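You operate a simulated robot arm through the tools that you are given. There is no shell and no other tool.

Carry out the task below with a simulated two-armed robot. There is one attempt and no reset: what you move stays moved.

TASK
Shake the jar that the ticket names in the shaker.
Fine: press start once; open the clamp again and stand the jar on the brown mat. Set down upright: what you pick out.

Only the result counts: the job must be done as asked and must still hold three seconds after the hand-in. Knocking over, shifting, dropping, spilling or breaking anything else fails it.

THE ROBOT
Two 7-joint arms with two-finger grippers on one trunk that stands fixed in place. Base frame: the origin is at the foot of the trunk, x ahead of it, y to its left, z up. Units: mm, rad, N and s.
The left shoulder is at [60, 123, 970], the right one opposite. With the tool pointing down near the work surface each hand reaches from about 340 to 800 mm from the base axis, measured 20 degrees to its own side. Payload 1.47 kg a hand.
Tool frame (each hand has its own): the origin (TCP) lies between the finger pads and is the grasp point; the fingertips stand 16 mm ahead of it; z points along the fingers, y is the line along which they close. The gripper opens to 87 mm; its body begins 55 mm behind the TCP.
Orientation is that of the tool frame in the base frame, as a unit quaternion [w, x, y, z]. With the fingers straight down and closing along the base's y, the tool's x points along the base's -x, its y along +y and its z along -z.

THE INTERFACE
- The arms move only by the tool apply_moves. It takes "left_rows", "right_rows" or both (then of equal length, played together; a hand with none holds still); each is a list of rows, each a list of 7 numbers: the opening, from 0 (shut) to 1 (fully open), then the shift along the tool's x, y, z in mm, then the turn, a rotation vector about the tool's x, y, z in rad. In form: [[claw, tx, ty, tz, ax, ay, az], ...]. A call has 1 to 20 rows; each row is the pose to reach, as a shift and turn from the pose commanded when the call began, along the tool's axes at that moment. Each row takes 0.2 s and may step no farther than 50 mm and 0.15 rad from the row before; otherwise, or with a gripper value out of range, the whole call is refused. A pose out of reach is approached as far as the arm can. The call stops where the force on the tool passes 40 N (or 10 N more than at its start, if that is more) or the arm is blocked; 0.2 s more then pass. The fingers move at their own pace (about 153 mm/s each) and stop on an object; they squeeze with about 28 N. The grip force told is the motor's: it shows also when the fingers shut on nothing. Time passes only in rows, and 0.2 s behind the last, so rows that repeat a pose let the fingers close. The reply holds the time, the measured pose of the TCP, the force on the tool along the base axes, the opening and the grip force, in the units named above and with some noise, with the torque about the TCP (base axes, N m) and any sound that the robot's microphone picked up.
- Cameras (640 x 400 px; columns grow to the right, rows downward): "scene" is now at [90, -20.1, 1535]; the picture's right is [-0.21, -0.98, 0.00], its down [-0.66, 0.14, -0.74] and it looks along [0.72, -0.16, -0.67] (base axes); focal length 312 px, centre (320, 200). "left" rides on the left gripper at [73, -12, -90] in its tool frame; the picture's right is [0.16, 0.99, 0.00], its down [-0.72, 0.12, -0.68] and it looks along [-0.67, 0.11, 0.73] (tool axes); focal length 247 px, centre (320, 200). "right" rides on the right gripper at [73, 12, -90] in its tool frame; the picture's right is [-0.16, 0.99, 0.00], its down [-0.72, -0.12, -0.68] and it looks along [-0.67, -0.11, 0.73] (tool axes); focal length 247 px, centre (320, 200). There is no depth. A picture from a camera that has moved, and an enlarged one, comes with that camera's place and axes in the base frame and with its lens.
- grab_frame(camera): a new picture of that camera. It takes no simulated time.
- lift_body(by): moves the trunk up (or, below 0, down) by that many mm; the arms and the scene camera ride with it, the base frame stays. It gives what a move gives, with no picture.
- head_to(pan, tilt): turns the head with the scene camera to pan (to the left, within 2.094 rad either way) and tilt (down, from -0.506 to 1.204), counted from straight ahead of the robot. It gives what a move gives.
- zoom(camera, box): a new picture of the part [left, top, right, bottom] of that camera's present view, enlarged. It takes no simulated time.
- hand_in(): hands the job in; it is judged then, once.

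Places have to be worked out from the pictures, the camera data and where the tool is seen. Open the grippers and draw the arms clear of the work before you hand the job in, unless the task says otherwise.

The tools are called as a command line: name --argument value ..., lists and objects as JSON in quotes. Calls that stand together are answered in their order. apply_moves: Moves the arms, as the interface text tells. Its arguments: {"type":"object","properties":{"left_rows":{"type":"array","items":{"type":"array","items":{"type":"number"}}},"right_rows":{"type":"array","items":{"type":"array","items":{"type":"number"}}}},"required":[]} The other tools are called the same way: lift_body (by) moves the trunk up or down; head_to (pan, tilt) turns the head that bears the scene camera; grab_frame (camera) takes a picture; zoom (camera, box) takes an enlarged picture of a part of a camera's view; hand_in () hands the job in.

At the start:

```text
time: 0.0
left_tool_pos: [557.9, 113.9, 1215.2]
left_orientation: [0.0, 0.0, 1.0, 0.0]
left_force: [-1.3, 0.8, -0.3]
left_wrist_torque: [-0.01, -0.02, 0.01]
left_width: 87.0
left_grip_force: 0.1
right_tool_pos: [476.3, -287.3, 1197.2]
right_orientation: [0.001, 0.0, 1.0, 0.0]
right_force: [-1.0, -0.6, 0.6]
right_wrist_torque: [-0.02, 0.0, 0.0]
right_width: 87.1
right_grip_force: 0.0
trunk travel left (down, up): [-125.0, 105.0]
head pan, tilt (commanded): [-0.216, 0.737]
```

scene: 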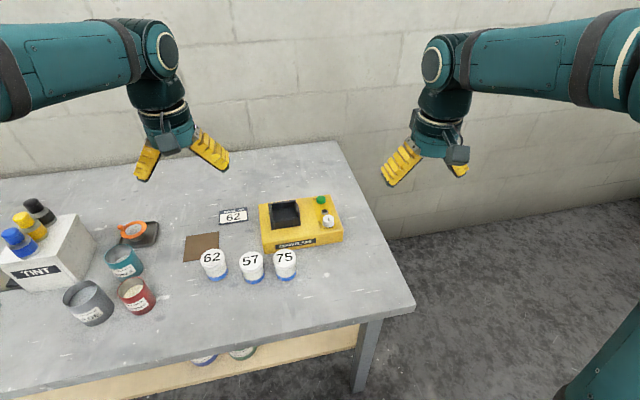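
right: 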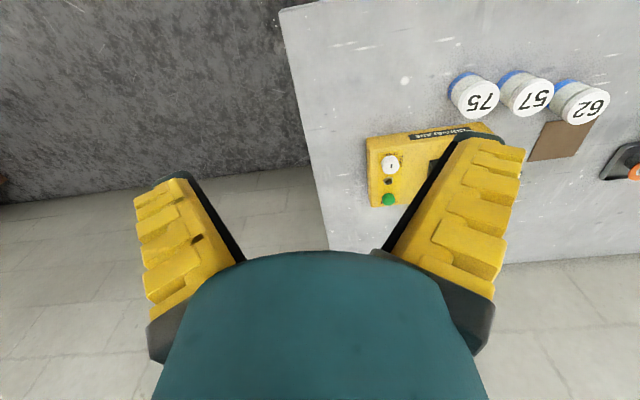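
left: 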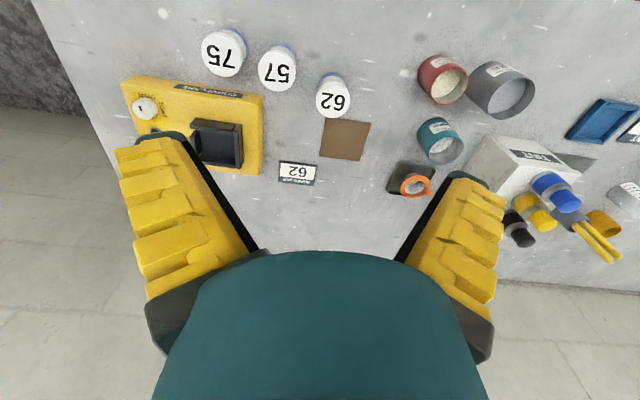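

The ticket seems to read 62 and the jars 62, 57 and 75 stand in front of the shaker. I zoom in on the ticket, jars and shaker to read the details.

zoom --camera "scene" --box '[180, 180, 360, 290]'

zoom --camera "left" --box '[100, 20, 400, 200]'

zoom --camera "right" --box '[340, 50, 620, 220]'

```text
3.56 times, centred on (270, 235) of scene
camera zoom: at [90.0, -20.1, 1535.0], right [-0.21, -0.98, 0.0], down [-0.66, 0.14, -0.74], along [0.72, -0.16, -0.67], focal length 1108 px, centre (498, 76)
```

zoom: 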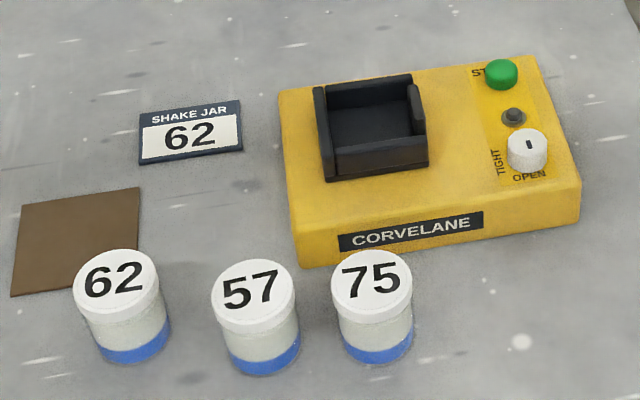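

```text
2.13 times, centred on (250, 110) of left
camera zoom: at [485.3, 102.8, 1306.0], right [-0.16, 0.99, 0.0], down [0.72, 0.12, 0.68], along [0.67, 0.11, -0.73], focal length 527 px, centre (469, 392)
```

zoom: 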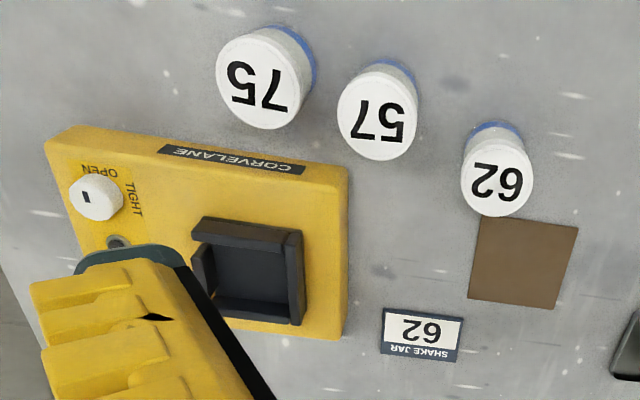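

```text
2.29 times, centred on (480, 135) of right
camera zoom: at [404.3, -275.9, 1286.1], right [0.16, 0.99, 0.0], down [0.72, -0.12, 0.68], along [0.67, -0.11, -0.73], focal length 564 px, centre (-46, 349)
```

zoom: 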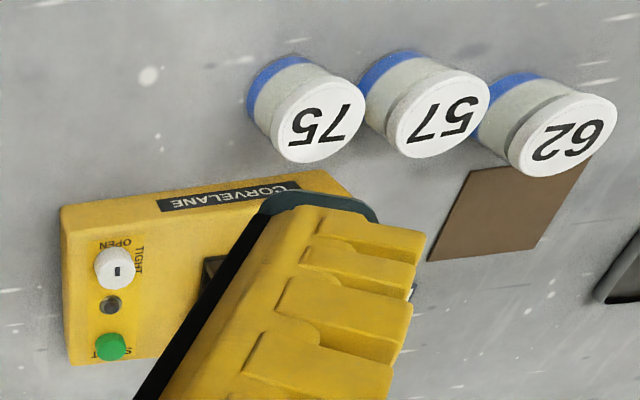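

The ticket reads "SHAKE JAR 62"; jar 62 is the leftmost one, at about (651,153), with its lid top near z 858 on a table at about z 800. I zoom closer on the shaker pocket, knob and button.

zoom --camera "scene" --box '[300, 185, 348, 215]'

zoom --camera "scene" --box '[255, 190, 319, 255]'

zoom --camera "scene" --box '[190, 240, 310, 290]'

zoom --camera "left" --box '[115, 70, 275, 180]'

zoom --camera "right" --box '[350, 120, 450, 220]'

```text
13.33 times, centred on (324, 200) of scene
camera zoom: at [90.0, -20.1, 1535.0], right [-0.21, -0.98, 0.0], down [-0.66, 0.14, -0.74], along [0.72, -0.16, -0.67], focal length 4154 px, centre (267, 200)
```

zoom: 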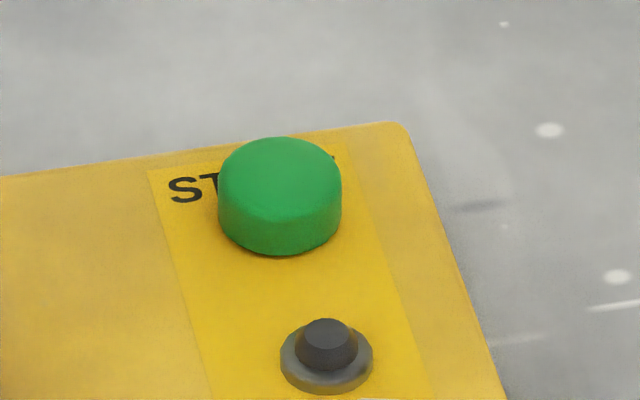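

```text
6.15 times, centred on (287, 222) of scene
camera zoom: at [90.0, -20.1, 1535.0], right [-0.21, -0.98, 0.0], down [-0.66, 0.14, -0.74], along [0.72, -0.16, -0.67], focal length 1917 px, centre (523, 62)
```

zoom: 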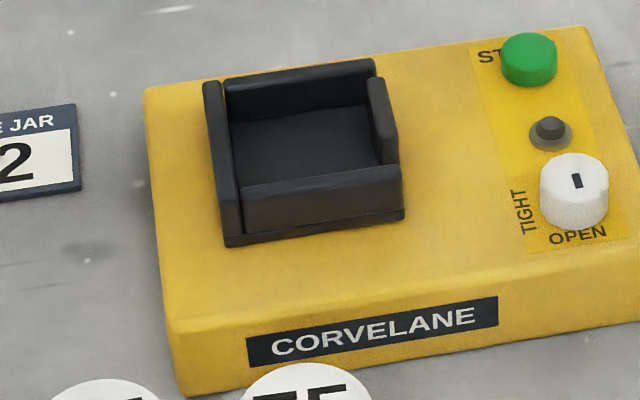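

```text
5.33 times, centred on (250, 265) of scene
camera zoom: at [90.0, -20.1, 1535.0], right [-0.21, -0.98, 0.0], down [-0.66, 0.14, -0.74], along [0.72, -0.16, -0.67], focal length 1662 px, centre (693, -147)
```

zoom: 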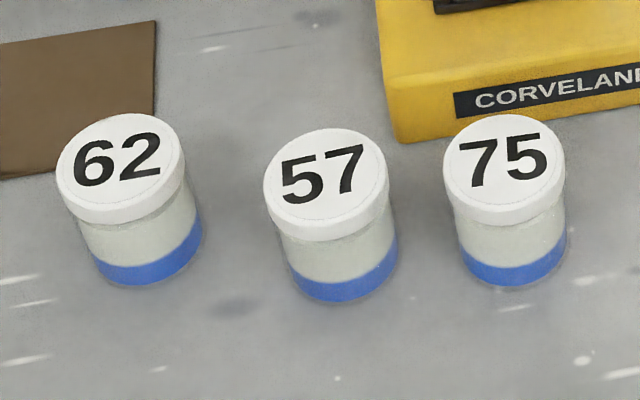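

```text
3.64 times, centred on (195, 125) of left
camera zoom: at [485.3, 102.8, 1306.0], right [-0.16, 0.99, 0.0], down [0.72, 0.12, 0.68], along [0.67, 0.11, -0.73], focal length 898 px, centre (774, 473)
```

zoom: 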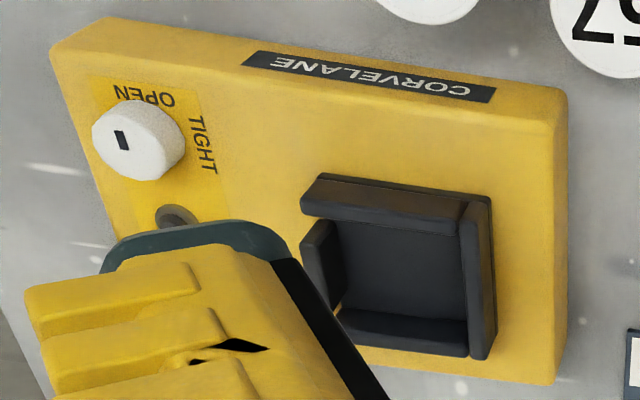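

```text
4.00 times, centred on (400, 170) of right
camera zoom: at [404.3, -275.9, 1286.1], right [0.16, 0.99, 0.0], down [0.72, -0.12, 0.68], along [0.67, -0.11, -0.73], focal length 988 px, centre (0, 320)
```

zoom: 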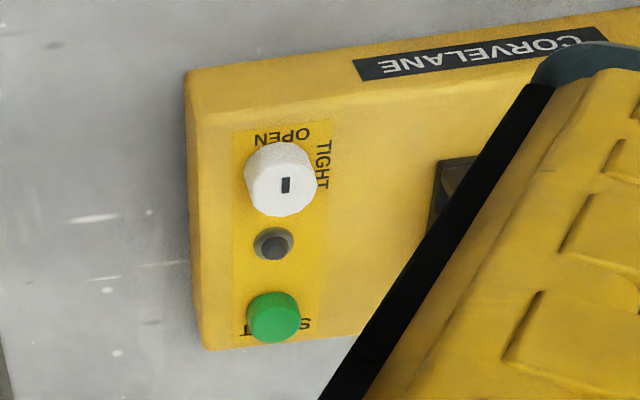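

The knob's mark points along x toward OPEN, and turning it clockwise seen from above leads to TIGHT. I zoom further on the clamp pocket and the knob for their geometry.

zoom --camera "scene" --box '[270, 195, 306, 219]'

zoom --camera "scene" --box '[308, 200, 344, 224]'

zoom --camera "scene" --box '[195, 242, 231, 284]'

```text
16.00 times, centred on (288, 207) of scene
camera zoom: at [90.0, -20.1, 1535.0], right [-0.21, -0.98, 0.0], down [-0.66, 0.14, -0.74], along [0.72, -0.16, -0.67], focal length 4985 px, centre (832, 88)
```

zoom: 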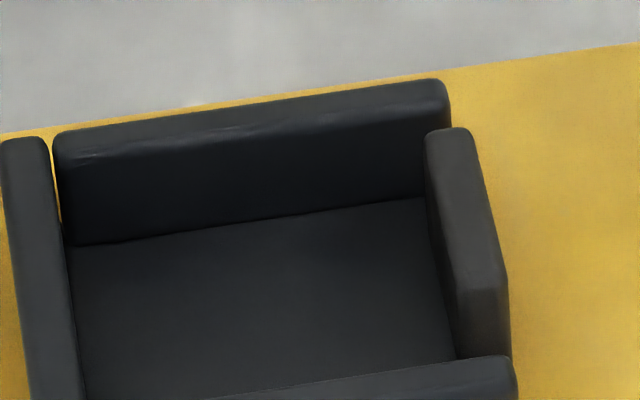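

```text
16.00 times, centred on (326, 212) of scene
camera zoom: at [90.0, -20.1, 1535.0], right [-0.21, -0.98, 0.0], down [-0.66, 0.14, -0.74], along [0.72, -0.16, -0.67], focal length 4985 px, centre (224, 8)
```

zoom: 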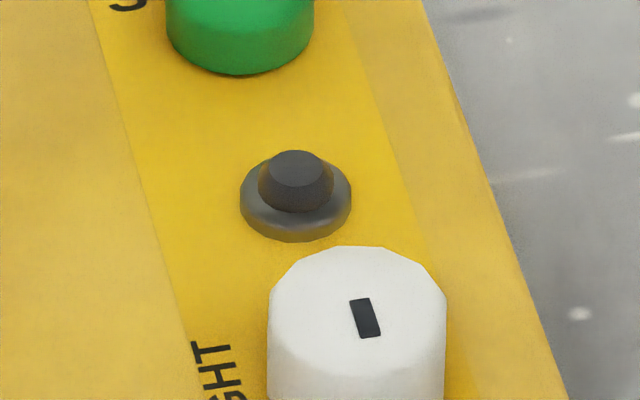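

```text
9.52 times, centred on (213, 263) of scene
camera zoom: at [90.0, -20.1, 1535.0], right [-0.21, -0.98, 0.0], down [-0.66, 0.14, -0.74], along [0.72, -0.16, -0.67], focal length 2967 px, centre (1339, -400)
```

zoom: 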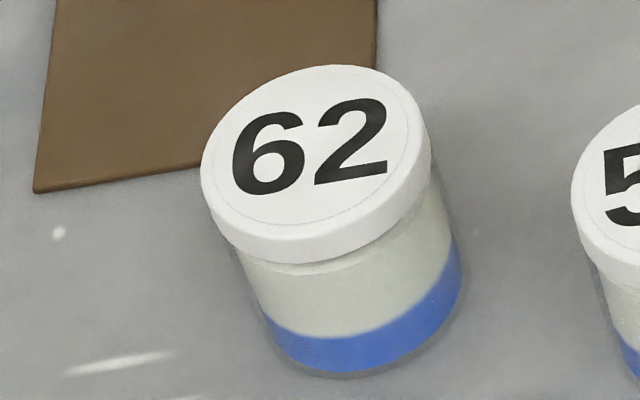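

Jar 62's lid is about 62 mm across; the pocket is about 70 x 69 mm inside, centred near (774,-60) with its floor at about z 854. The knob is near (712,-182) and START near (822,-184). I bring the left hand above jar 62, tilted forward for reach, and the right hand to a viewing pose near the shaker.

apply_moves --left_rows '[[0.85, -12, 5, 32, 0, -0.04, 0], [0.85, -23, 10, 64, 0, -0.09, 0], [0.85, -35, 15, 96, 0, -0.13, 0], [0.85, -46, 20, 128, 0, -0.175, 0], [0.85, -58, 24, 159, 0, -0.22, 0], [0.85, -70, 29, 191, 0, -0.26, 0], [0.85, -81, 34, 223, 0, -0.31, 0], [0.85, -93, 39, 245, 0, -0.35, 0], [0.85, -93, 39, 245, 0, -0.35, 0]]' --right_rows '[[0.6, -20, 13, 22, 0, 0, 0], [0.6, -41, 26, 44, 0, 0, 0], [0.6, -61, 39, 66, 0, 0, 0], [0.6, -82, 52, 88, 0, 0, 0], [0.6, -102, 65, 110, 0, 0, 0], [0.6, -123, 79, 132, 0, 0, 0], [0.6, -143, 92, 155, 0, 0, 0], [0.6, -164, 105, 177, 0, 0, 0], [0.6, -164, 105, 177, 0, 0, 0]]'

```text
time: 2.0
left_tool_pos: [650.0, 153.6, 969.1]
left_orientation: [0.175, -0.001, 0.985, 0.0]
left_force: [0.2, 0.1, 0.6]
left_wrist_torque: [0.01, 0.0, 0.0]
left_width: 76.6
left_grip_force: 1.9
right_tool_pos: [640.4, -182.8, 1021.1]
right_orientation: [0.001, 0.0, 1.0, 0.0]
right_force: [0.1, 0.4, -1.3]
right_wrist_torque: [0.02, 0.01, 0.0]
right_width: 57.2
right_grip_force: 3.7
trunk travel left (down, up): [-125.0, 105.0]
head pan, tilt (commanded): [-0.216, 0.737]
```

Both hands reached their targets. I look through all cameras.

grab_frame --camera "left"

grab_frame --camera "right"

grab_frame --camera "scene"

```text
taken
camera left: at [551.2, 141.4, 1030.4], right [-0.15, 0.99, -0.05], down [0.45, 0.12, 0.89], along [0.88, 0.11, -0.46], focal length 247 px, centre (320, 200)
```

left: 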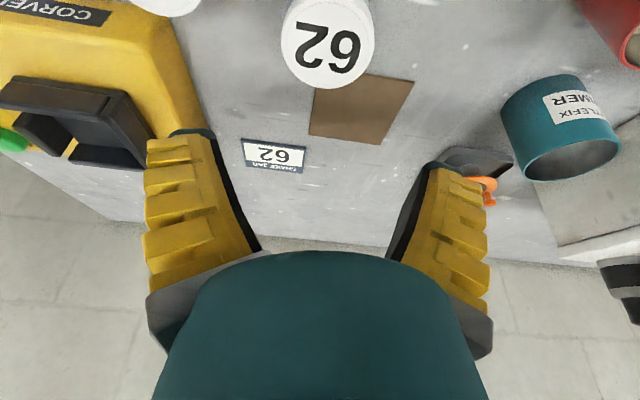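

```text
taken
camera right: at [568.1, -171.2, 1109.6], right [0.16, 0.99, 0.0], down [0.72, -0.12, 0.68], along [0.67, -0.11, -0.73], focal length 247 px, centre (320, 200)
```

right: 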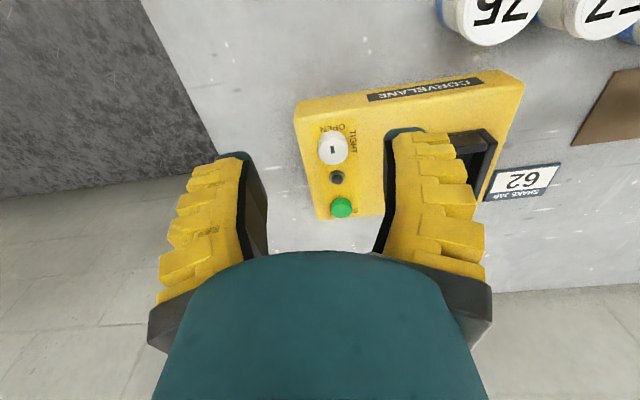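

```text
taken
camera scene: at [89.1, -20.2, 1535.1], right [-0.21, -0.98, 0.0], down [-0.65, 0.14, -0.74], along [0.72, -0.16, -0.67], focal length 312 px, centre (320, 200)
```

scene: 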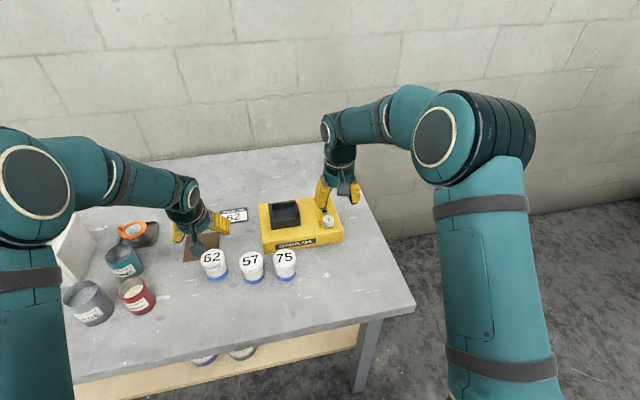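

The left camera puts jar 62's lid centre at about (651,152). I look closer at the finger shape before descending.

zoom --camera "scene" --box '[150, 180, 270, 285]'

zoom --camera "left" --box '[120, 100, 520, 350]'

zoom --camera "scene" --box '[290, 140, 380, 230]'

```text
3.81 times, centred on (210, 232) of scene
camera zoom: at [89.1, -20.2, 1535.1], right [-0.21, -0.98, 0.0], down [-0.65, 0.14, -0.74], along [0.72, -0.16, -0.67], focal length 1187 px, centre (739, 76)
```

zoom: 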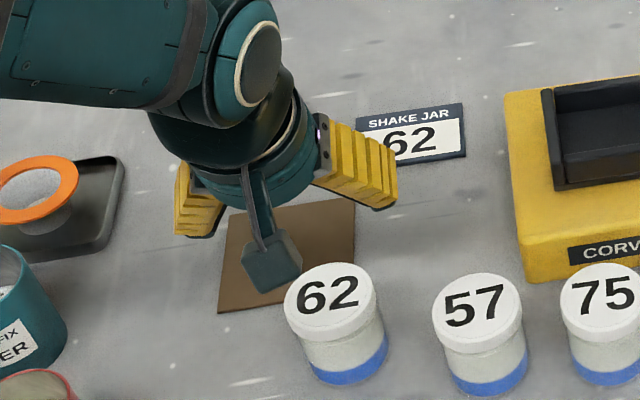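

```text
1.60 times, centred on (320, 225) of left
camera zoom: at [551.2, 141.4, 1030.4], right [-0.15, 0.99, -0.05], down [0.45, 0.12, 0.89], along [0.88, 0.11, -0.46], focal length 395 px, centre (320, 160)
```

zoom: 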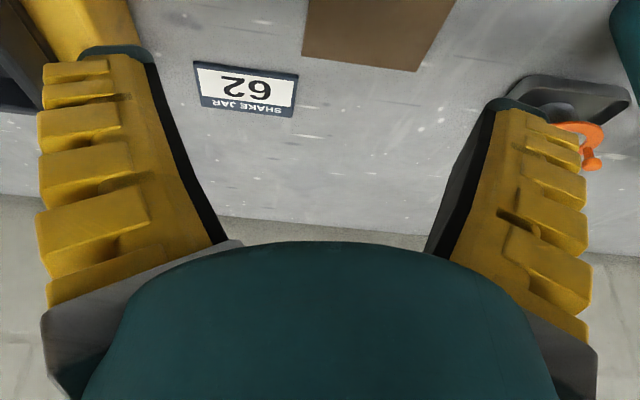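

```text
4.44 times, centred on (335, 185) of scene
camera zoom: at [89.1, -20.2, 1535.1], right [-0.21, -0.98, 0.0], down [-0.65, 0.14, -0.74], along [0.72, -0.16, -0.67], focal length 1385 px, centre (253, 267)
```

zoom: 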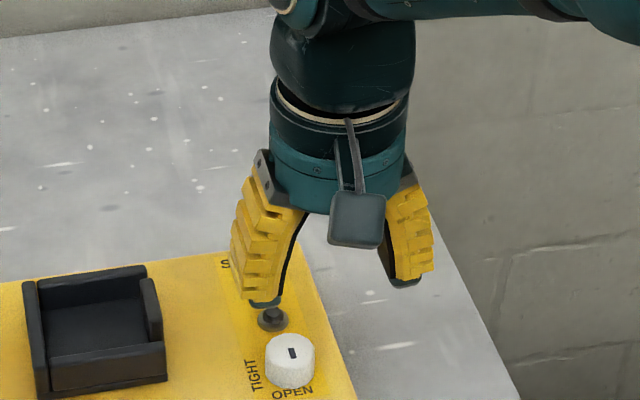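

The fingers are slim at the tips (about 10 mm) so there is clearance to jar 57. I descend the left hand to TCP z of about 850 around jar 62's lid, still open.

apply_moves --left_rows '[[0.85, 9, -0.5, 28, 0, 0, 0], [0.85, 19, -1, 56, 0, 0, 0], [0.85, 29, -1.6, 84, 0, 0, 0], [0.85, 36, -1.6, 102, 0, 0, 0], [0.85, 40, -1.6, 112, 0, 0, 0], [0.85, 40, -1.6, 112, 0, 0, 0]]'

```text
time: 3.4
left_tool_pos: [651.5, 150.3, 849.6]
left_orientation: [0.174, 0.0, 0.985, 0.0]
left_force: [0.4, 0.7, -0.2]
left_wrist_torque: [0.0, 0.01, 0.02]
left_width: 76.9
left_grip_force: 2.7
right_tool_pos: [641.5, -181.4, 1021.4]
right_orientation: [0.0, 0.0, 1.0, 0.0]
right_force: [-0.3, 0.2, 0.3]
right_wrist_torque: [0.01, -0.02, 0.01]
right_width: 57.3
right_grip_force: 4.0
trunk travel left (down, up): [-125.0, 105.0]
head pan, tilt (commanded): [-0.216, 0.737]
```

No contact on the way down. I check the finger placement around jar 62 before closing.

zoom --camera "scene" --box '[150, 190, 310, 290]'

grab_frame --camera "left"

```text
4.00 times, centred on (230, 240) of scene
camera zoom: at [89.9, -20.1, 1535.0], right [-0.21, -0.98, 0.0], down [-0.66, 0.14, -0.74], along [0.72, -0.16, -0.67], focal length 1246 px, centre (680, 40)
```

zoom: 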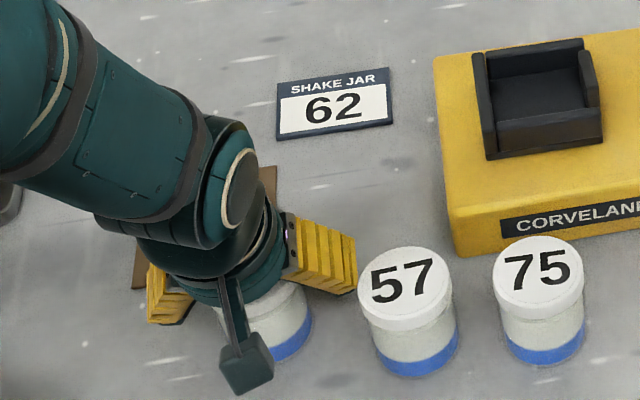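

```text
taken
camera left: at [552.7, 140.0, 911.4], right [-0.15, 0.99, -0.05], down [0.45, 0.12, 0.89], along [0.88, 0.11, -0.46], focal length 247 px, centre (320, 200)
```

left: 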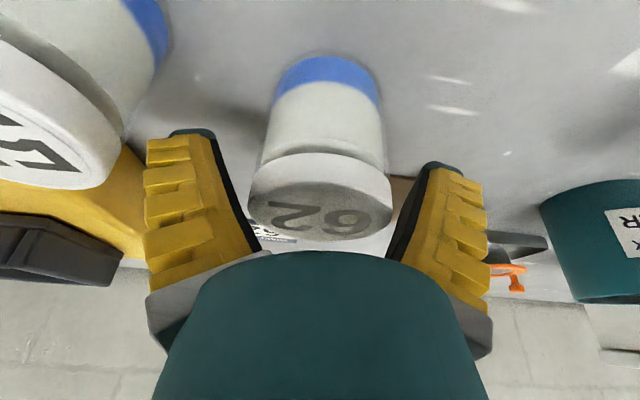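

zoom --camera "left" --box '[220, 40, 420, 260]'

```text
1.82 times, centred on (320, 150) of left
camera zoom: at [552.7, 140.0, 911.4], right [-0.15, 0.99, -0.05], down [0.45, 0.12, 0.89], along [0.88, 0.11, -0.46], focal length 449 px, centre (320, 291)
```

zoom: 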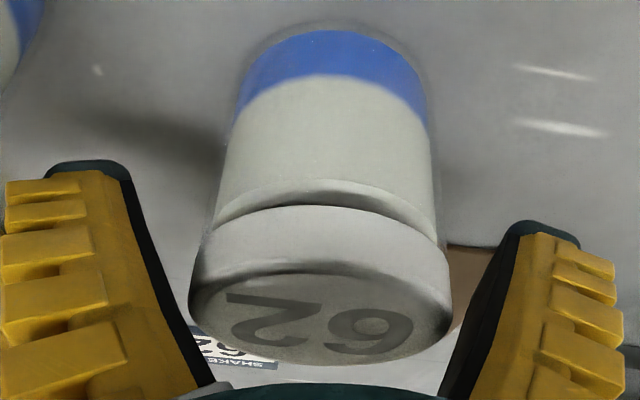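

The jar sits centred between the fingers and may be a bit taller than I estimated. I raise the hand by about 6 mm for a grip on the lid, then close.

apply_moves --left_rows '[[0.85, -2, 1.5, -5.6, 0, 0, 0], [0.6, -2, 1.5, -5.6, 0, 0, 0], [0.6, -2, 1.5, -5.6, 0, 0, 0], [0.6, -2, 1.5, -5.6, 0, 0, 0]]'

```text
time: 4.4
left_tool_pos: [651.5, 151.4, 857.2]
left_orientation: [0.174, 0.0, 0.985, 0.0]
left_force: [0.1, -0.7, -1.6]
left_wrist_torque: [0.01, 0.0, -0.03]
left_width: 57.6
left_grip_force: 3.8
right_tool_pos: [641.0, -181.6, 1020.0]
right_orientation: [0.0, 0.0, 1.0, 0.0]
right_force: [0.1, 0.0, 0.6]
right_wrist_torque: [0.03, 0.02, 0.01]
right_width: 57.4
right_grip_force: 3.4
trunk travel left (down, up): [-125.0, 105.0]
head pan, tilt (commanded): [-0.216, 0.737]
```

The width reached 57.6 mm with no grip, so the lid is smaller than I thought or lies below the pads. I look.

zoom --camera "left" --box '[140, 40, 500, 265]'

zoom --camera "scene" --box '[160, 210, 260, 290]'

```text
1.78 times, centred on (320, 152) of left
camera zoom: at [552.7, 141.4, 917.7], right [-0.15, 0.99, -0.05], down [0.45, 0.12, 0.89], along [0.88, 0.11, -0.46], focal length 439 px, centre (320, 284)
```

zoom: 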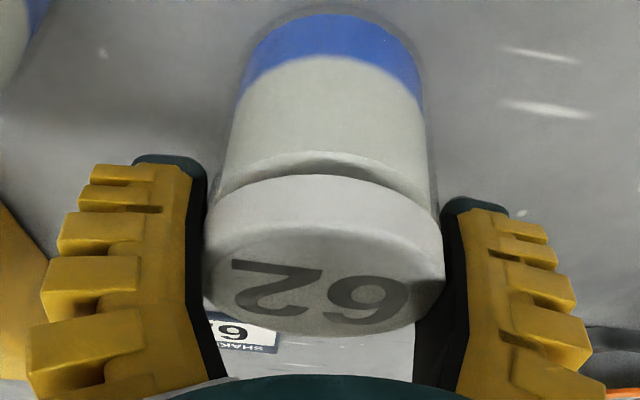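

```text
5.00 times, centred on (210, 250) of scene
camera zoom: at [90.1, -20.1, 1535.0], right [-0.21, -0.98, 0.0], down [-0.66, 0.14, -0.74], along [0.72, -0.16, -0.67], focal length 1558 px, centre (870, -50)
```

zoom: 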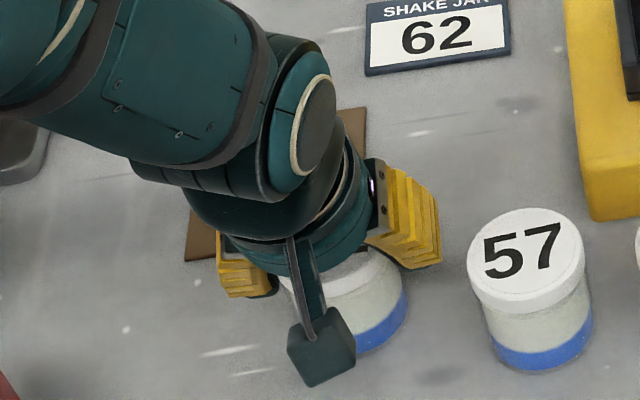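

The lid lies between the fingers with only small gaps left. I close the rest of the way at low speed and watch the grip.

apply_moves --left_rows '[[0.5, 0, 0, 0, 0, 0, 0], [0.3, 0, 0, 0, 0, 0, 0], [0.3, 0, 0, 0, 0, 0, 0], [0.3, 0, 0, 0, 0, 0, 0]]'

```text
time: 5.4
left_tool_pos: [653.0, 152.0, 858.5]
left_orientation: [0.173, 0.0, 0.985, 0.0]
left_force: [0.9, 0.4, 0.8]
left_wrist_torque: [-0.01, -0.05, -0.04]
left_width: 56.8
left_grip_force: 28.3
right_tool_pos: [639.1, -182.3, 1020.3]
right_orientation: [0.001, 0.0, 1.0, 0.001]
right_force: [0.0, 0.1, 0.6]
right_wrist_torque: [0.03, -0.01, -0.01]
right_width: 57.3
right_grip_force: 3.6
trunk travel left (down, up): [-125.0, 105.0]
head pan, tilt (commanded): [-0.216, 0.737]
```

Grip established at 56.8 mm with 28 N. I lift a little and check the jar is held straight.

apply_moves --left_rows '[[0.3, -3.4, 0, -9.4, 0, 0, 0], [0.3, -6.9, 0, -18.8, 0, 0, 0], [0.3, -10.3, 0, -28.2, 0, 0, 0], [0.3, -10.3, 0, -28.2, 0, 0, 0]]'

grab_frame --camera "left"

zoom --camera "scene" --box '[160, 200, 260, 290]'

```text
time: 6.4
left_tool_pos: [650.6, 152.6, 887.8]
left_orientation: [0.174, 0.001, 0.985, 0.0]
left_force: [0.0, 0.5, -1.9]
left_wrist_torque: [0.02, 0.01, 0.02]
left_width: 56.8
left_grip_force: 27.8
right_tool_pos: [641.6, -182.2, 1021.4]
right_orientation: [0.0, 0.0, 1.0, 0.001]
right_force: [0.1, 0.4, -0.5]
right_wrist_torque: [0.01, 0.01, 0.0]
right_width: 57.2
right_grip_force: 3.8
trunk travel left (down, up): [-125.0, 105.0]
head pan, tilt (commanded): [-0.216, 0.737]
```

```text
taken
camera left: at [552.7, 141.9, 947.7], right [-0.15, 0.99, -0.05], down [0.45, 0.12, 0.89], along [0.88, 0.11, -0.46], focal length 247 px, centre (320, 200)
```

left: 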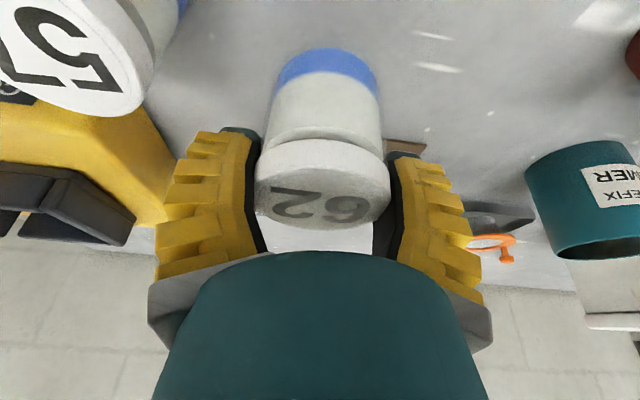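

```text
4.44 times, centred on (210, 245) of scene
camera zoom: at [90.4, -20.0, 1534.9], right [-0.21, -0.98, 0.0], down [-0.66, 0.14, -0.74], along [0.72, -0.16, -0.67], focal length 1385 px, centre (809, 0)
```

zoom: 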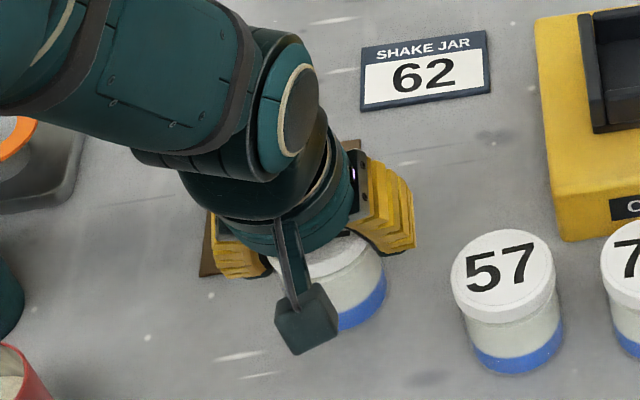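

The jar is held upright. I zoom in on it to measure where its axis lies relative to the hand.

zoom --camera "left" --box '[220, 20, 420, 250]'

zoom --camera "right" --box '[280, 60, 560, 230]'

```text
1.74 times, centred on (320, 135) of left
camera zoom: at [552.7, 141.9, 947.7], right [-0.15, 0.99, -0.05], down [0.45, 0.12, 0.89], along [0.88, 0.11, -0.46], focal length 430 px, centre (320, 313)
```

zoom: 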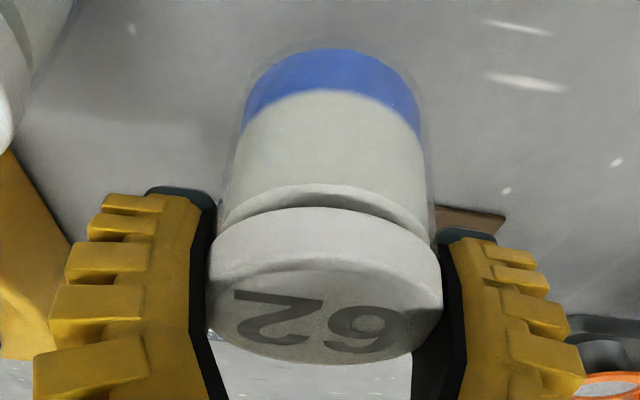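

```text
2.29 times, centred on (420, 145) of right
camera zoom: at [568.8, -171.1, 1109.0], right [0.16, 0.99, 0.0], down [0.72, -0.12, 0.68], along [0.67, -0.11, -0.73], focal length 564 px, centre (91, 326)
```

zoom: 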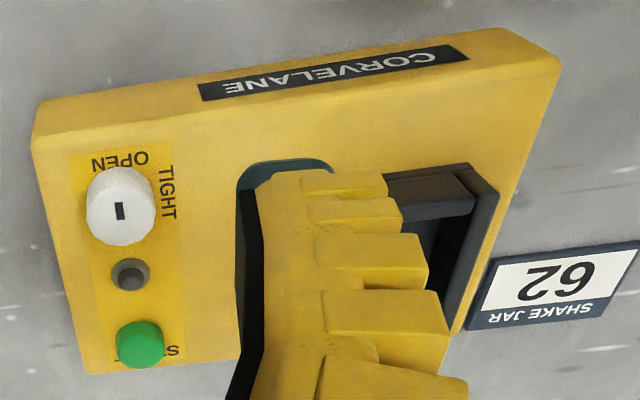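

The jar's axis is close to the TCP (perhaps 1–2 mm ahead) and its bottom is about 58 mm below it. I lift it higher and carry it over the pocket, while the right hand backs away to make room.

apply_moves --left_rows '[[0.3, -10, 0, -27.2, 0, 0, 0], [0.3, -20, 0, -54.4, 0, 0, 0], [0.3, -30, 0, -81.7, 0, 0, 0], [0.3, -30, 0, -81.7, 0, 0, 0], [0.3, -30, 0, -81.7, 0, 0, 0]]' --right_rows '[[0.6, 20, -26, -16, 0, 0, 0], [0.6, 40, -52, -32, 0, 0, 0], [0.6, 60, -78, -48, 0, 0, 0], [0.6, 80, -104, -64, 0, 0, 0], [0.6, 80, -104, -80, 0, 0, 0]]'

apply_moves --left_rows '[[0.3, -15, -30, 6, 0, 0, 0], [0.3, -32, -60, 12, 0, 0, 0], [0.3, -48, -90, 18, 0, 0, 0], [0.3, -65, -120, 24, 0, 0, 0], [0.3, -81, -150, 30, 0, 0, 0], [0.3, -98, -181, 36, 0, 0, 0], [0.3, -114.5, -212, 42.1, 0, 0, 0], [0.3, -114.5, -212, 42.1, 0, 0, 0], [0.3, -114.5, -212, 42.1, 0, 0, 0]]'

```text
time: 7.6
left_tool_pos: [653.1, 153.6, 973.8]
left_orientation: [0.174, 0.0, 0.985, 0.0]
left_force: [-0.2, 0.2, -1.5]
left_wrist_torque: [0.02, 0.0, 0.0]
left_width: 56.9
left_grip_force: 28.0
right_tool_pos: [560.8, -286.4, 1100.0]
right_orientation: [0.0, 0.001, 1.0, 0.0]
right_force: [-0.2, 0.4, 0.1]
right_wrist_torque: [-0.04, -0.04, 0.01]
right_width: 57.3
right_grip_force: 4.0
trunk travel left (down, up): [-125.0, 105.0]
head pan, tilt (commanded): [-0.216, 0.737]
```

```text
time: 9.6
left_tool_pos: [775.6, -60.3, 973.2]
left_orientation: [0.174, 0.0, 0.985, 0.0]
left_force: [1.2, -0.5, -1.8]
left_wrist_torque: [0.0, 0.0, 0.03]
left_width: 56.5
left_grip_force: 28.3
right_tool_pos: [561.6, -286.1, 1100.1]
right_orientation: [0.0, 0.001, 1.0, 0.0]
right_force: [0.7, 0.0, -0.5]
right_wrist_torque: [0.02, -0.01, -0.01]
right_width: 57.5
right_grip_force: 3.7
trunk travel left (down, up): [-125.0, 105.0]
head pan, tilt (commanded): [-0.216, 0.737]
```

The left arm reaches (775,-60,973) with the tilt. I look at the jar over the pocket from all cameras.

grab_frame --camera "left"

zoom --camera "scene" --box '[225, 140, 355, 260]'

grab_frame --camera "right"

```text
taken
camera left: at [675.9, -71.1, 1034.3], right [-0.15, 0.99, -0.05], down [0.45, 0.12, 0.89], along [0.88, 0.11, -0.46], focal length 247 px, centre (320, 200)
```

left: 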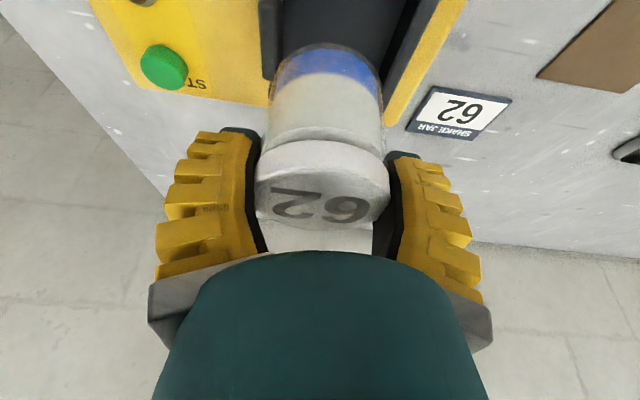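

```text
3.33 times, centred on (290, 200) of scene
camera zoom: at [90.8, -20.4, 1534.9], right [-0.21, -0.98, 0.0], down [-0.66, 0.14, -0.74], along [0.72, -0.16, -0.67], focal length 1038 px, centre (420, 200)
```

zoom: 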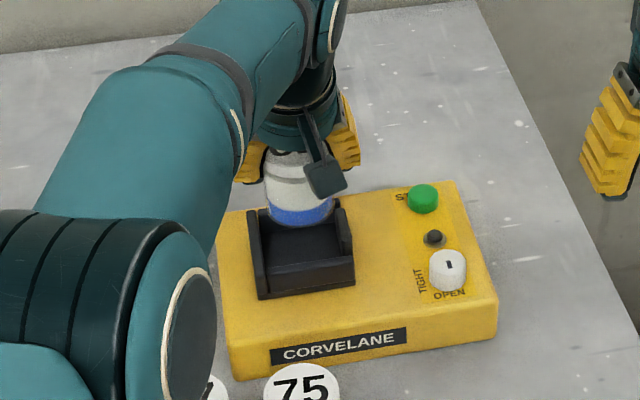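

```text
taken
camera right: at [489.2, -274.7, 1189.0], right [0.16, 0.99, 0.0], down [0.72, -0.12, 0.68], along [0.67, -0.11, -0.73], focal length 247 px, centre (320, 200)
```

right: 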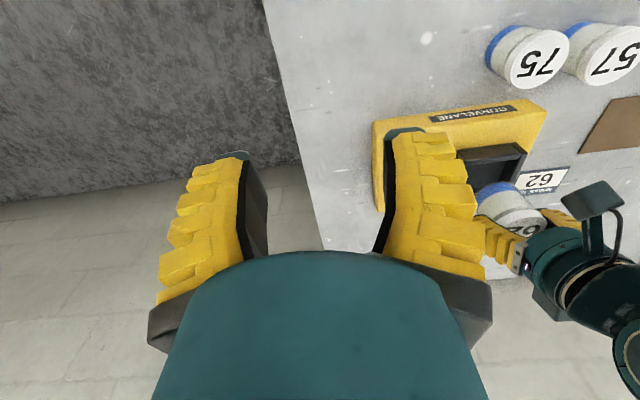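

The scene camera sees both the jar's base and the pocket. I zoom in to work out the remaining offset.

zoom --camera "scene" --box '[268, 180, 340, 232]'

zoom --camera "left" --box '[220, 0, 460, 150]'

zoom --camera "right" --box '[430, 120, 590, 250]'

```text
7.69 times, centred on (304, 206) of scene
camera zoom: at [90.8, -20.4, 1534.9], right [-0.21, -0.98, 0.0], down [-0.66, 0.14, -0.74], along [0.72, -0.16, -0.67], focal length 2397 px, centre (443, 154)
```

zoom: 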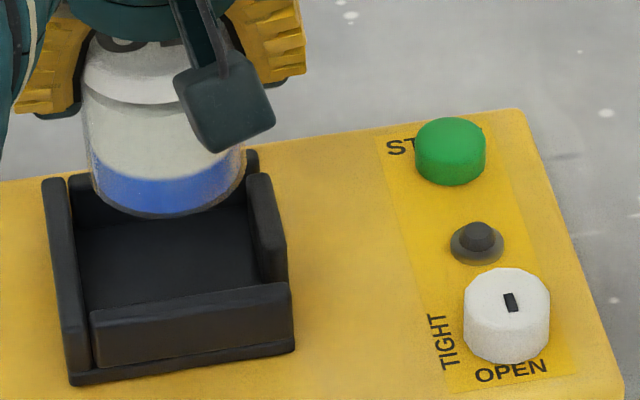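

```text
2.67 times, centred on (340, 75) of left
camera zoom: at [675.9, -71.1, 1034.3], right [-0.15, 0.99, -0.05], down [0.45, 0.12, 0.89], along [0.88, 0.11, -0.46], focal length 659 px, centre (267, 533)
```

zoom: 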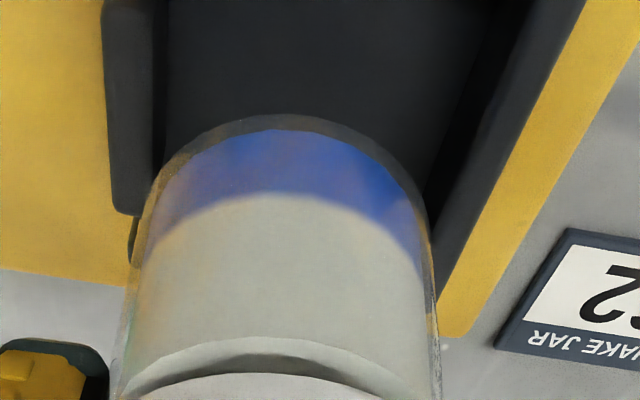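

```text
3.08 times, centred on (510, 185) of right
camera zoom: at [489.2, -274.7, 1189.0], right [0.16, 0.99, 0.0], down [0.72, -0.12, 0.68], along [0.67, -0.11, -0.73], focal length 760 px, centre (-265, 246)
```

zoom: 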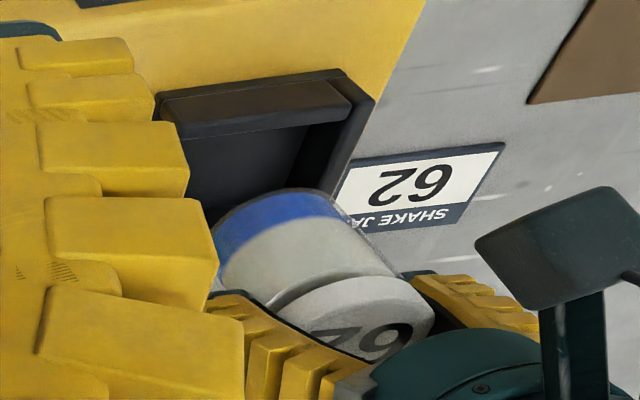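

In both cameras the jar is about 2.5 mm too far right (toward the jaw) and about 1 mm too far ahead of the pocket centre. I correct this and lower it 25 mm, to just above the pocket walls.

apply_moves --left_rows '[[0.3, 1, 2.5, 0, 0, 0, 0], [0.3, 5, 2.5, 11.5, 0, 0, 0], [0.3, 9.6, 2.5, 23.1, 0, 0, 0], [0.3, 9.6, 2.5, 23.1, 0, 0, 0]]'

zoom --camera "scene" --box '[268, 180, 318, 226]'

zoom --camera "left" --box '[220, 0, 420, 120]'

zoom --camera "right" --box '[430, 120, 590, 250]'

```text
time: 10.6
left_tool_pos: [773.3, -57.3, 948.7]
left_orientation: [0.174, 0.0, 0.985, 0.001]
left_force: [-0.5, 0.3, -2.1]
left_wrist_torque: [0.0, -0.01, 0.03]
left_width: 56.7
left_grip_force: 28.0
right_tool_pos: [560.8, -285.5, 1101.0]
right_orientation: [0.0, 0.0, 1.0, 0.0]
right_force: [0.9, -0.2, 0.2]
right_wrist_torque: [-0.02, 0.01, -0.03]
right_width: 57.4
right_grip_force: 3.7
trunk travel left (down, up): [-125.0, 105.0]
head pan, tilt (commanded): [-0.216, 0.737]
```

```text
8.70 times, centred on (293, 203) of scene
camera zoom: at [90.2, -20.1, 1535.0], right [-0.21, -0.98, 0.0], down [-0.66, 0.14, -0.74], along [0.72, -0.16, -0.67], focal length 2709 px, centre (555, 174)
```

zoom: 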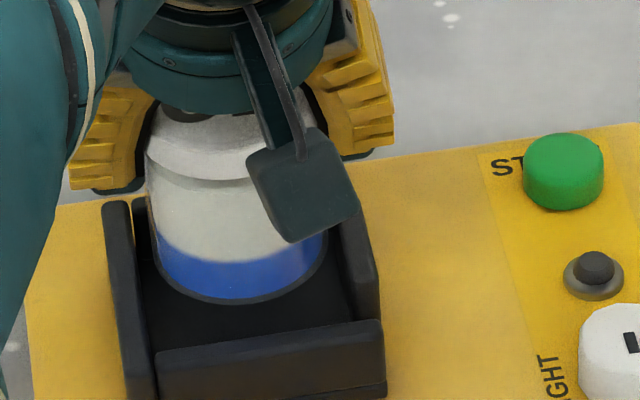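

```text
3.20 times, centred on (320, 60) of left
camera zoom: at [674.1, -67.8, 1010.0], right [-0.15, 0.99, -0.05], down [0.45, 0.12, 0.89], along [0.88, 0.11, -0.46], focal length 790 px, centre (320, 648)
```

zoom: 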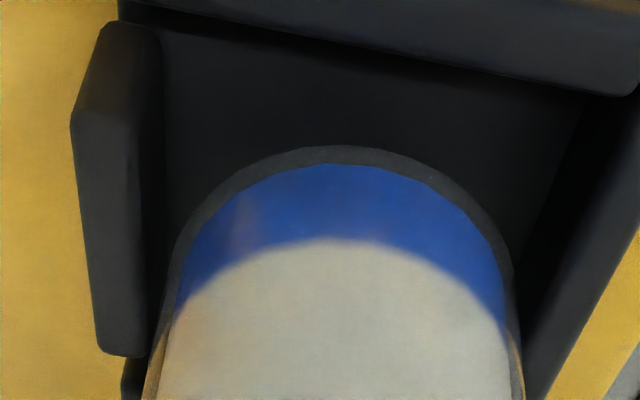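

```text
3.08 times, centred on (510, 185) of right
camera zoom: at [488.8, -274.4, 1189.3], right [0.16, 0.99, 0.0], down [0.72, -0.12, 0.68], along [0.67, -0.11, -0.73], focal length 760 px, centre (-265, 246)
```

zoom: 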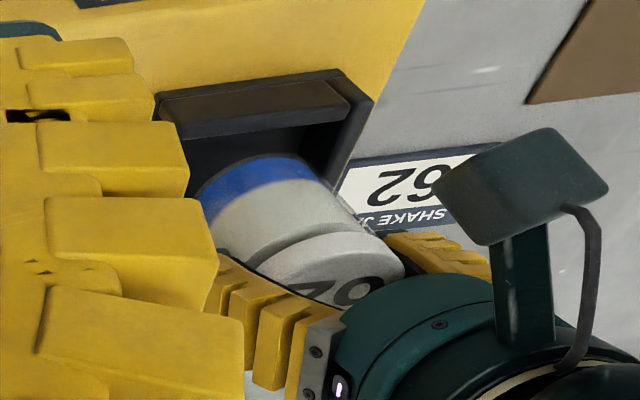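

Now the base is just above the walls. I zoom tighter to verify the gaps on each side.

zoom --camera "left" --box '[335, 10, 435, 120]'

zoom --camera "scene" --box '[272, 195, 304, 225]'

zoom --camera "left" --box '[235, 0, 315, 120]'

```text
3.64 times, centred on (385, 65) of left
camera zoom: at [674.1, -67.8, 1010.0], right [-0.15, 0.99, -0.05], down [0.45, 0.12, 0.89], along [0.88, 0.11, -0.46], focal length 898 px, centre (84, 691)
```

zoom: 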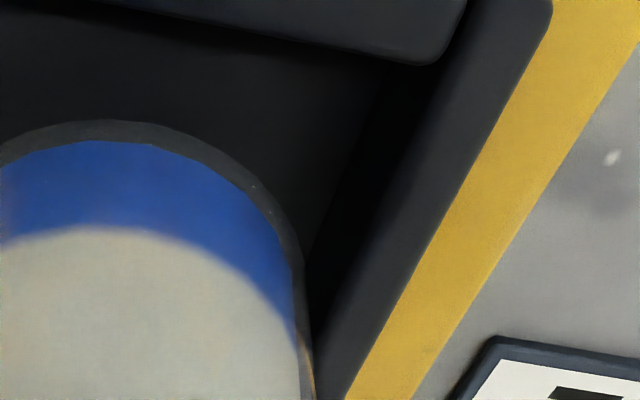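

```text
13.33 times, centred on (288, 210) of scene
camera zoom: at [90.2, -20.1, 1535.0], right [-0.21, -0.98, 0.0], down [-0.66, 0.14, -0.74], along [0.72, -0.16, -0.67], focal length 4154 px, centre (747, 67)
```

zoom: 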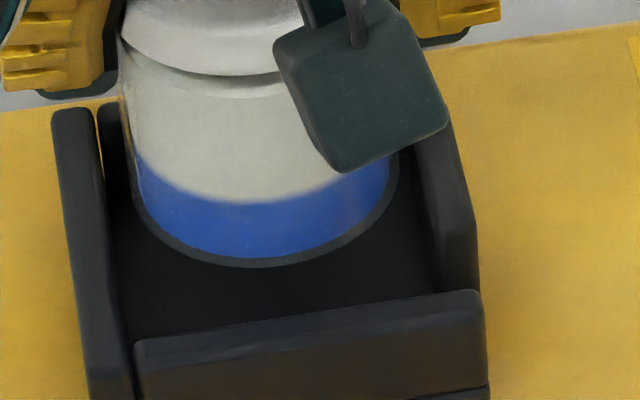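

```text
3.33 times, centred on (275, 60) of left
camera zoom: at [674.1, -67.8, 1010.0], right [-0.15, 0.99, -0.05], down [0.45, 0.12, 0.89], along [0.88, 0.11, -0.46], focal length 823 px, centre (470, 667)
```

zoom: 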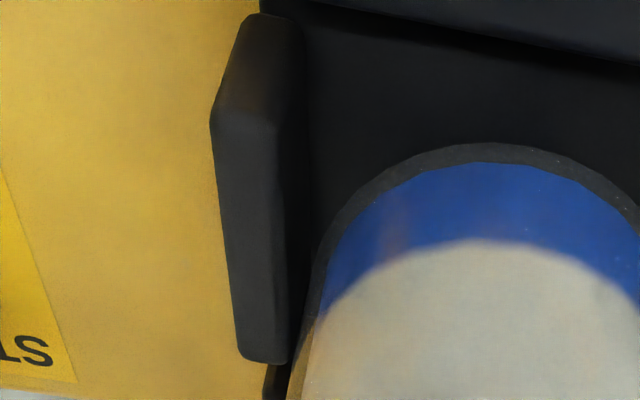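

Scene view says the jar is centred in y (−59 vs −59.5), the left view suggests about 2–3 mm more to the left; I shift +1 mm in y and −1 mm in x and lower 20 mm into the pocket, watching force.

apply_moves --left_rows '[[0.3, 1, 1, 0, 0, 0, 0], [0.3, 3, 1, 5.6, 0, 0, 0], [0.3, 5, 1, 11, 0, 0, 0], [0.3, 7.9, 1, 18.8, 0, 0, 0], [0.3, 7.9, 1, 18.8, 0, 0, 0]]'

zoom --camera "scene" --box '[268, 185, 312, 225]'

zoom --camera "left" --box '[220, 0, 420, 120]'

```text
time: 11.8
left_tool_pos: [769.7, -57.4, 931.7]
left_orientation: [0.177, 0.001, 0.984, -0.001]
left_force: [-9.2, -0.1, 20.9]
left_wrist_torque: [-0.02, -0.43, 0.0]
left_width: 58.4
left_grip_force: 27.6
right_tool_pos: [559.1, -286.8, 1103.8]
right_orientation: [0.0, 0.0, 1.0, -0.001]
right_force: [0.0, 0.9, 0.3]
right_wrist_torque: [-0.01, 0.0, 0.02]
right_width: 57.1
right_grip_force: 4.1
trunk travel left (down, up): [-125.0, 105.0]
head pan, tilt (commanded): [-0.216, 0.737]
```

```text
10.00 times, centred on (290, 205) of scene
camera zoom: at [86.4, -19.9, 1535.3], right [-0.21, -0.98, 0.0], down [-0.65, 0.14, -0.74], along [0.73, -0.16, -0.67], focal length 3116 px, centre (620, 150)
```

zoom: 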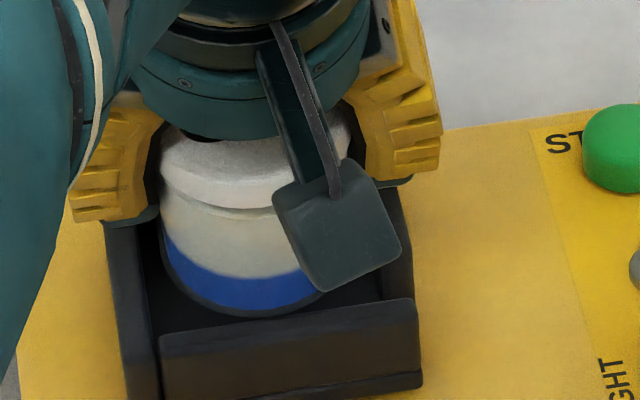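

```text
3.20 times, centred on (320, 60) of left
camera zoom: at [670.6, -67.8, 991.9], right [-0.15, 0.99, -0.06], down [0.44, 0.12, 0.89], along [0.88, 0.11, -0.46], focal length 790 px, centre (320, 648)
```

zoom: 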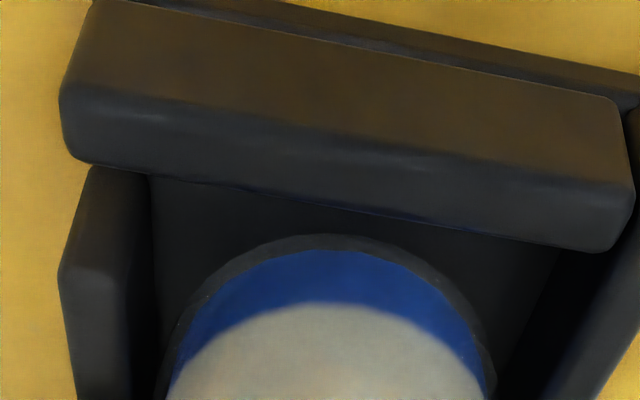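

The jar met something after a few mm: 21 N up, 9 N back, with the jar sliding up in the grip. Before going on I check where the shaker, walls and jar are.

grab_frame --camera "scene"

grab_frame --camera "left"

zoom --camera "scene" --box '[180, 180, 360, 290]'

zoom --camera "right" --box '[430, 120, 590, 250]'

```text
taken
camera scene: at [86.4, -19.9, 1535.3], right [-0.21, -0.98, 0.0], down [-0.65, 0.14, -0.74], along [0.73, -0.16, -0.67], focal length 312 px, centre (320, 200)
```

scene: 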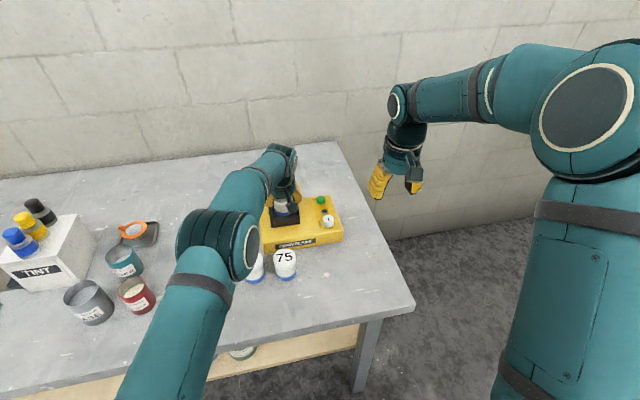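

```text
taken
camera left: at [670.6, -67.8, 991.9], right [-0.15, 0.99, -0.06], down [0.44, 0.12, 0.89], along [0.88, 0.11, -0.46], focal length 247 px, centre (320, 200)
```

left: 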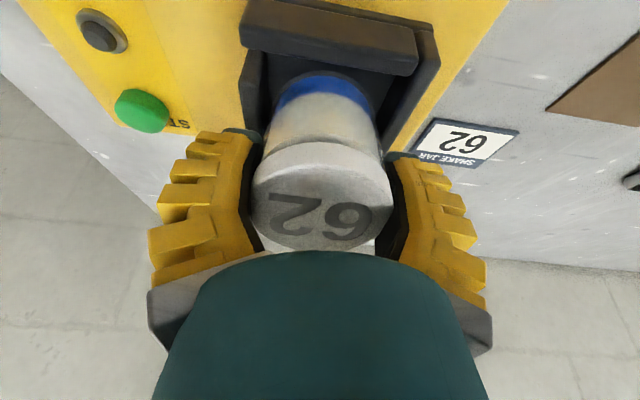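

```text
3.56 times, centred on (270, 235) of scene
camera zoom: at [86.4, -19.9, 1535.3], right [-0.21, -0.98, 0.0], down [-0.65, 0.14, -0.74], along [0.73, -0.16, -0.67], focal length 1108 px, centre (498, 76)
```

zoom: 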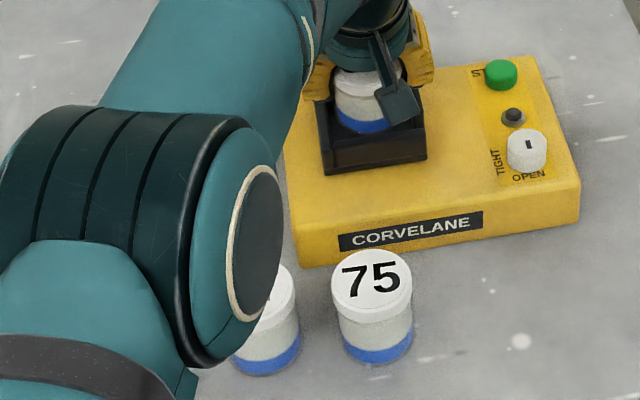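

```text
3.08 times, centred on (510, 185) of right
camera zoom: at [485.9, -274.3, 1190.7], right [0.16, 0.99, 0.0], down [0.72, -0.12, 0.68], along [0.67, -0.11, -0.73], focal length 760 px, centre (-265, 246)
```

zoom: 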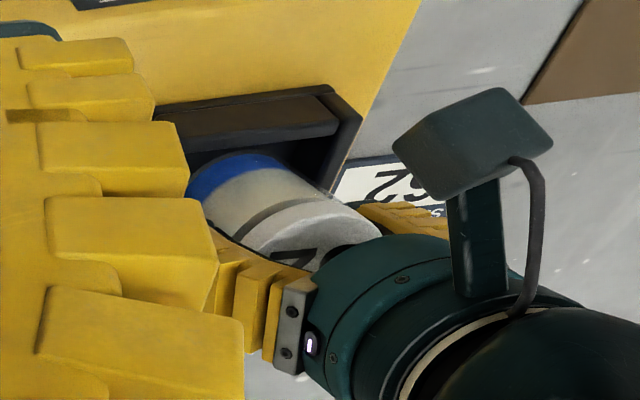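

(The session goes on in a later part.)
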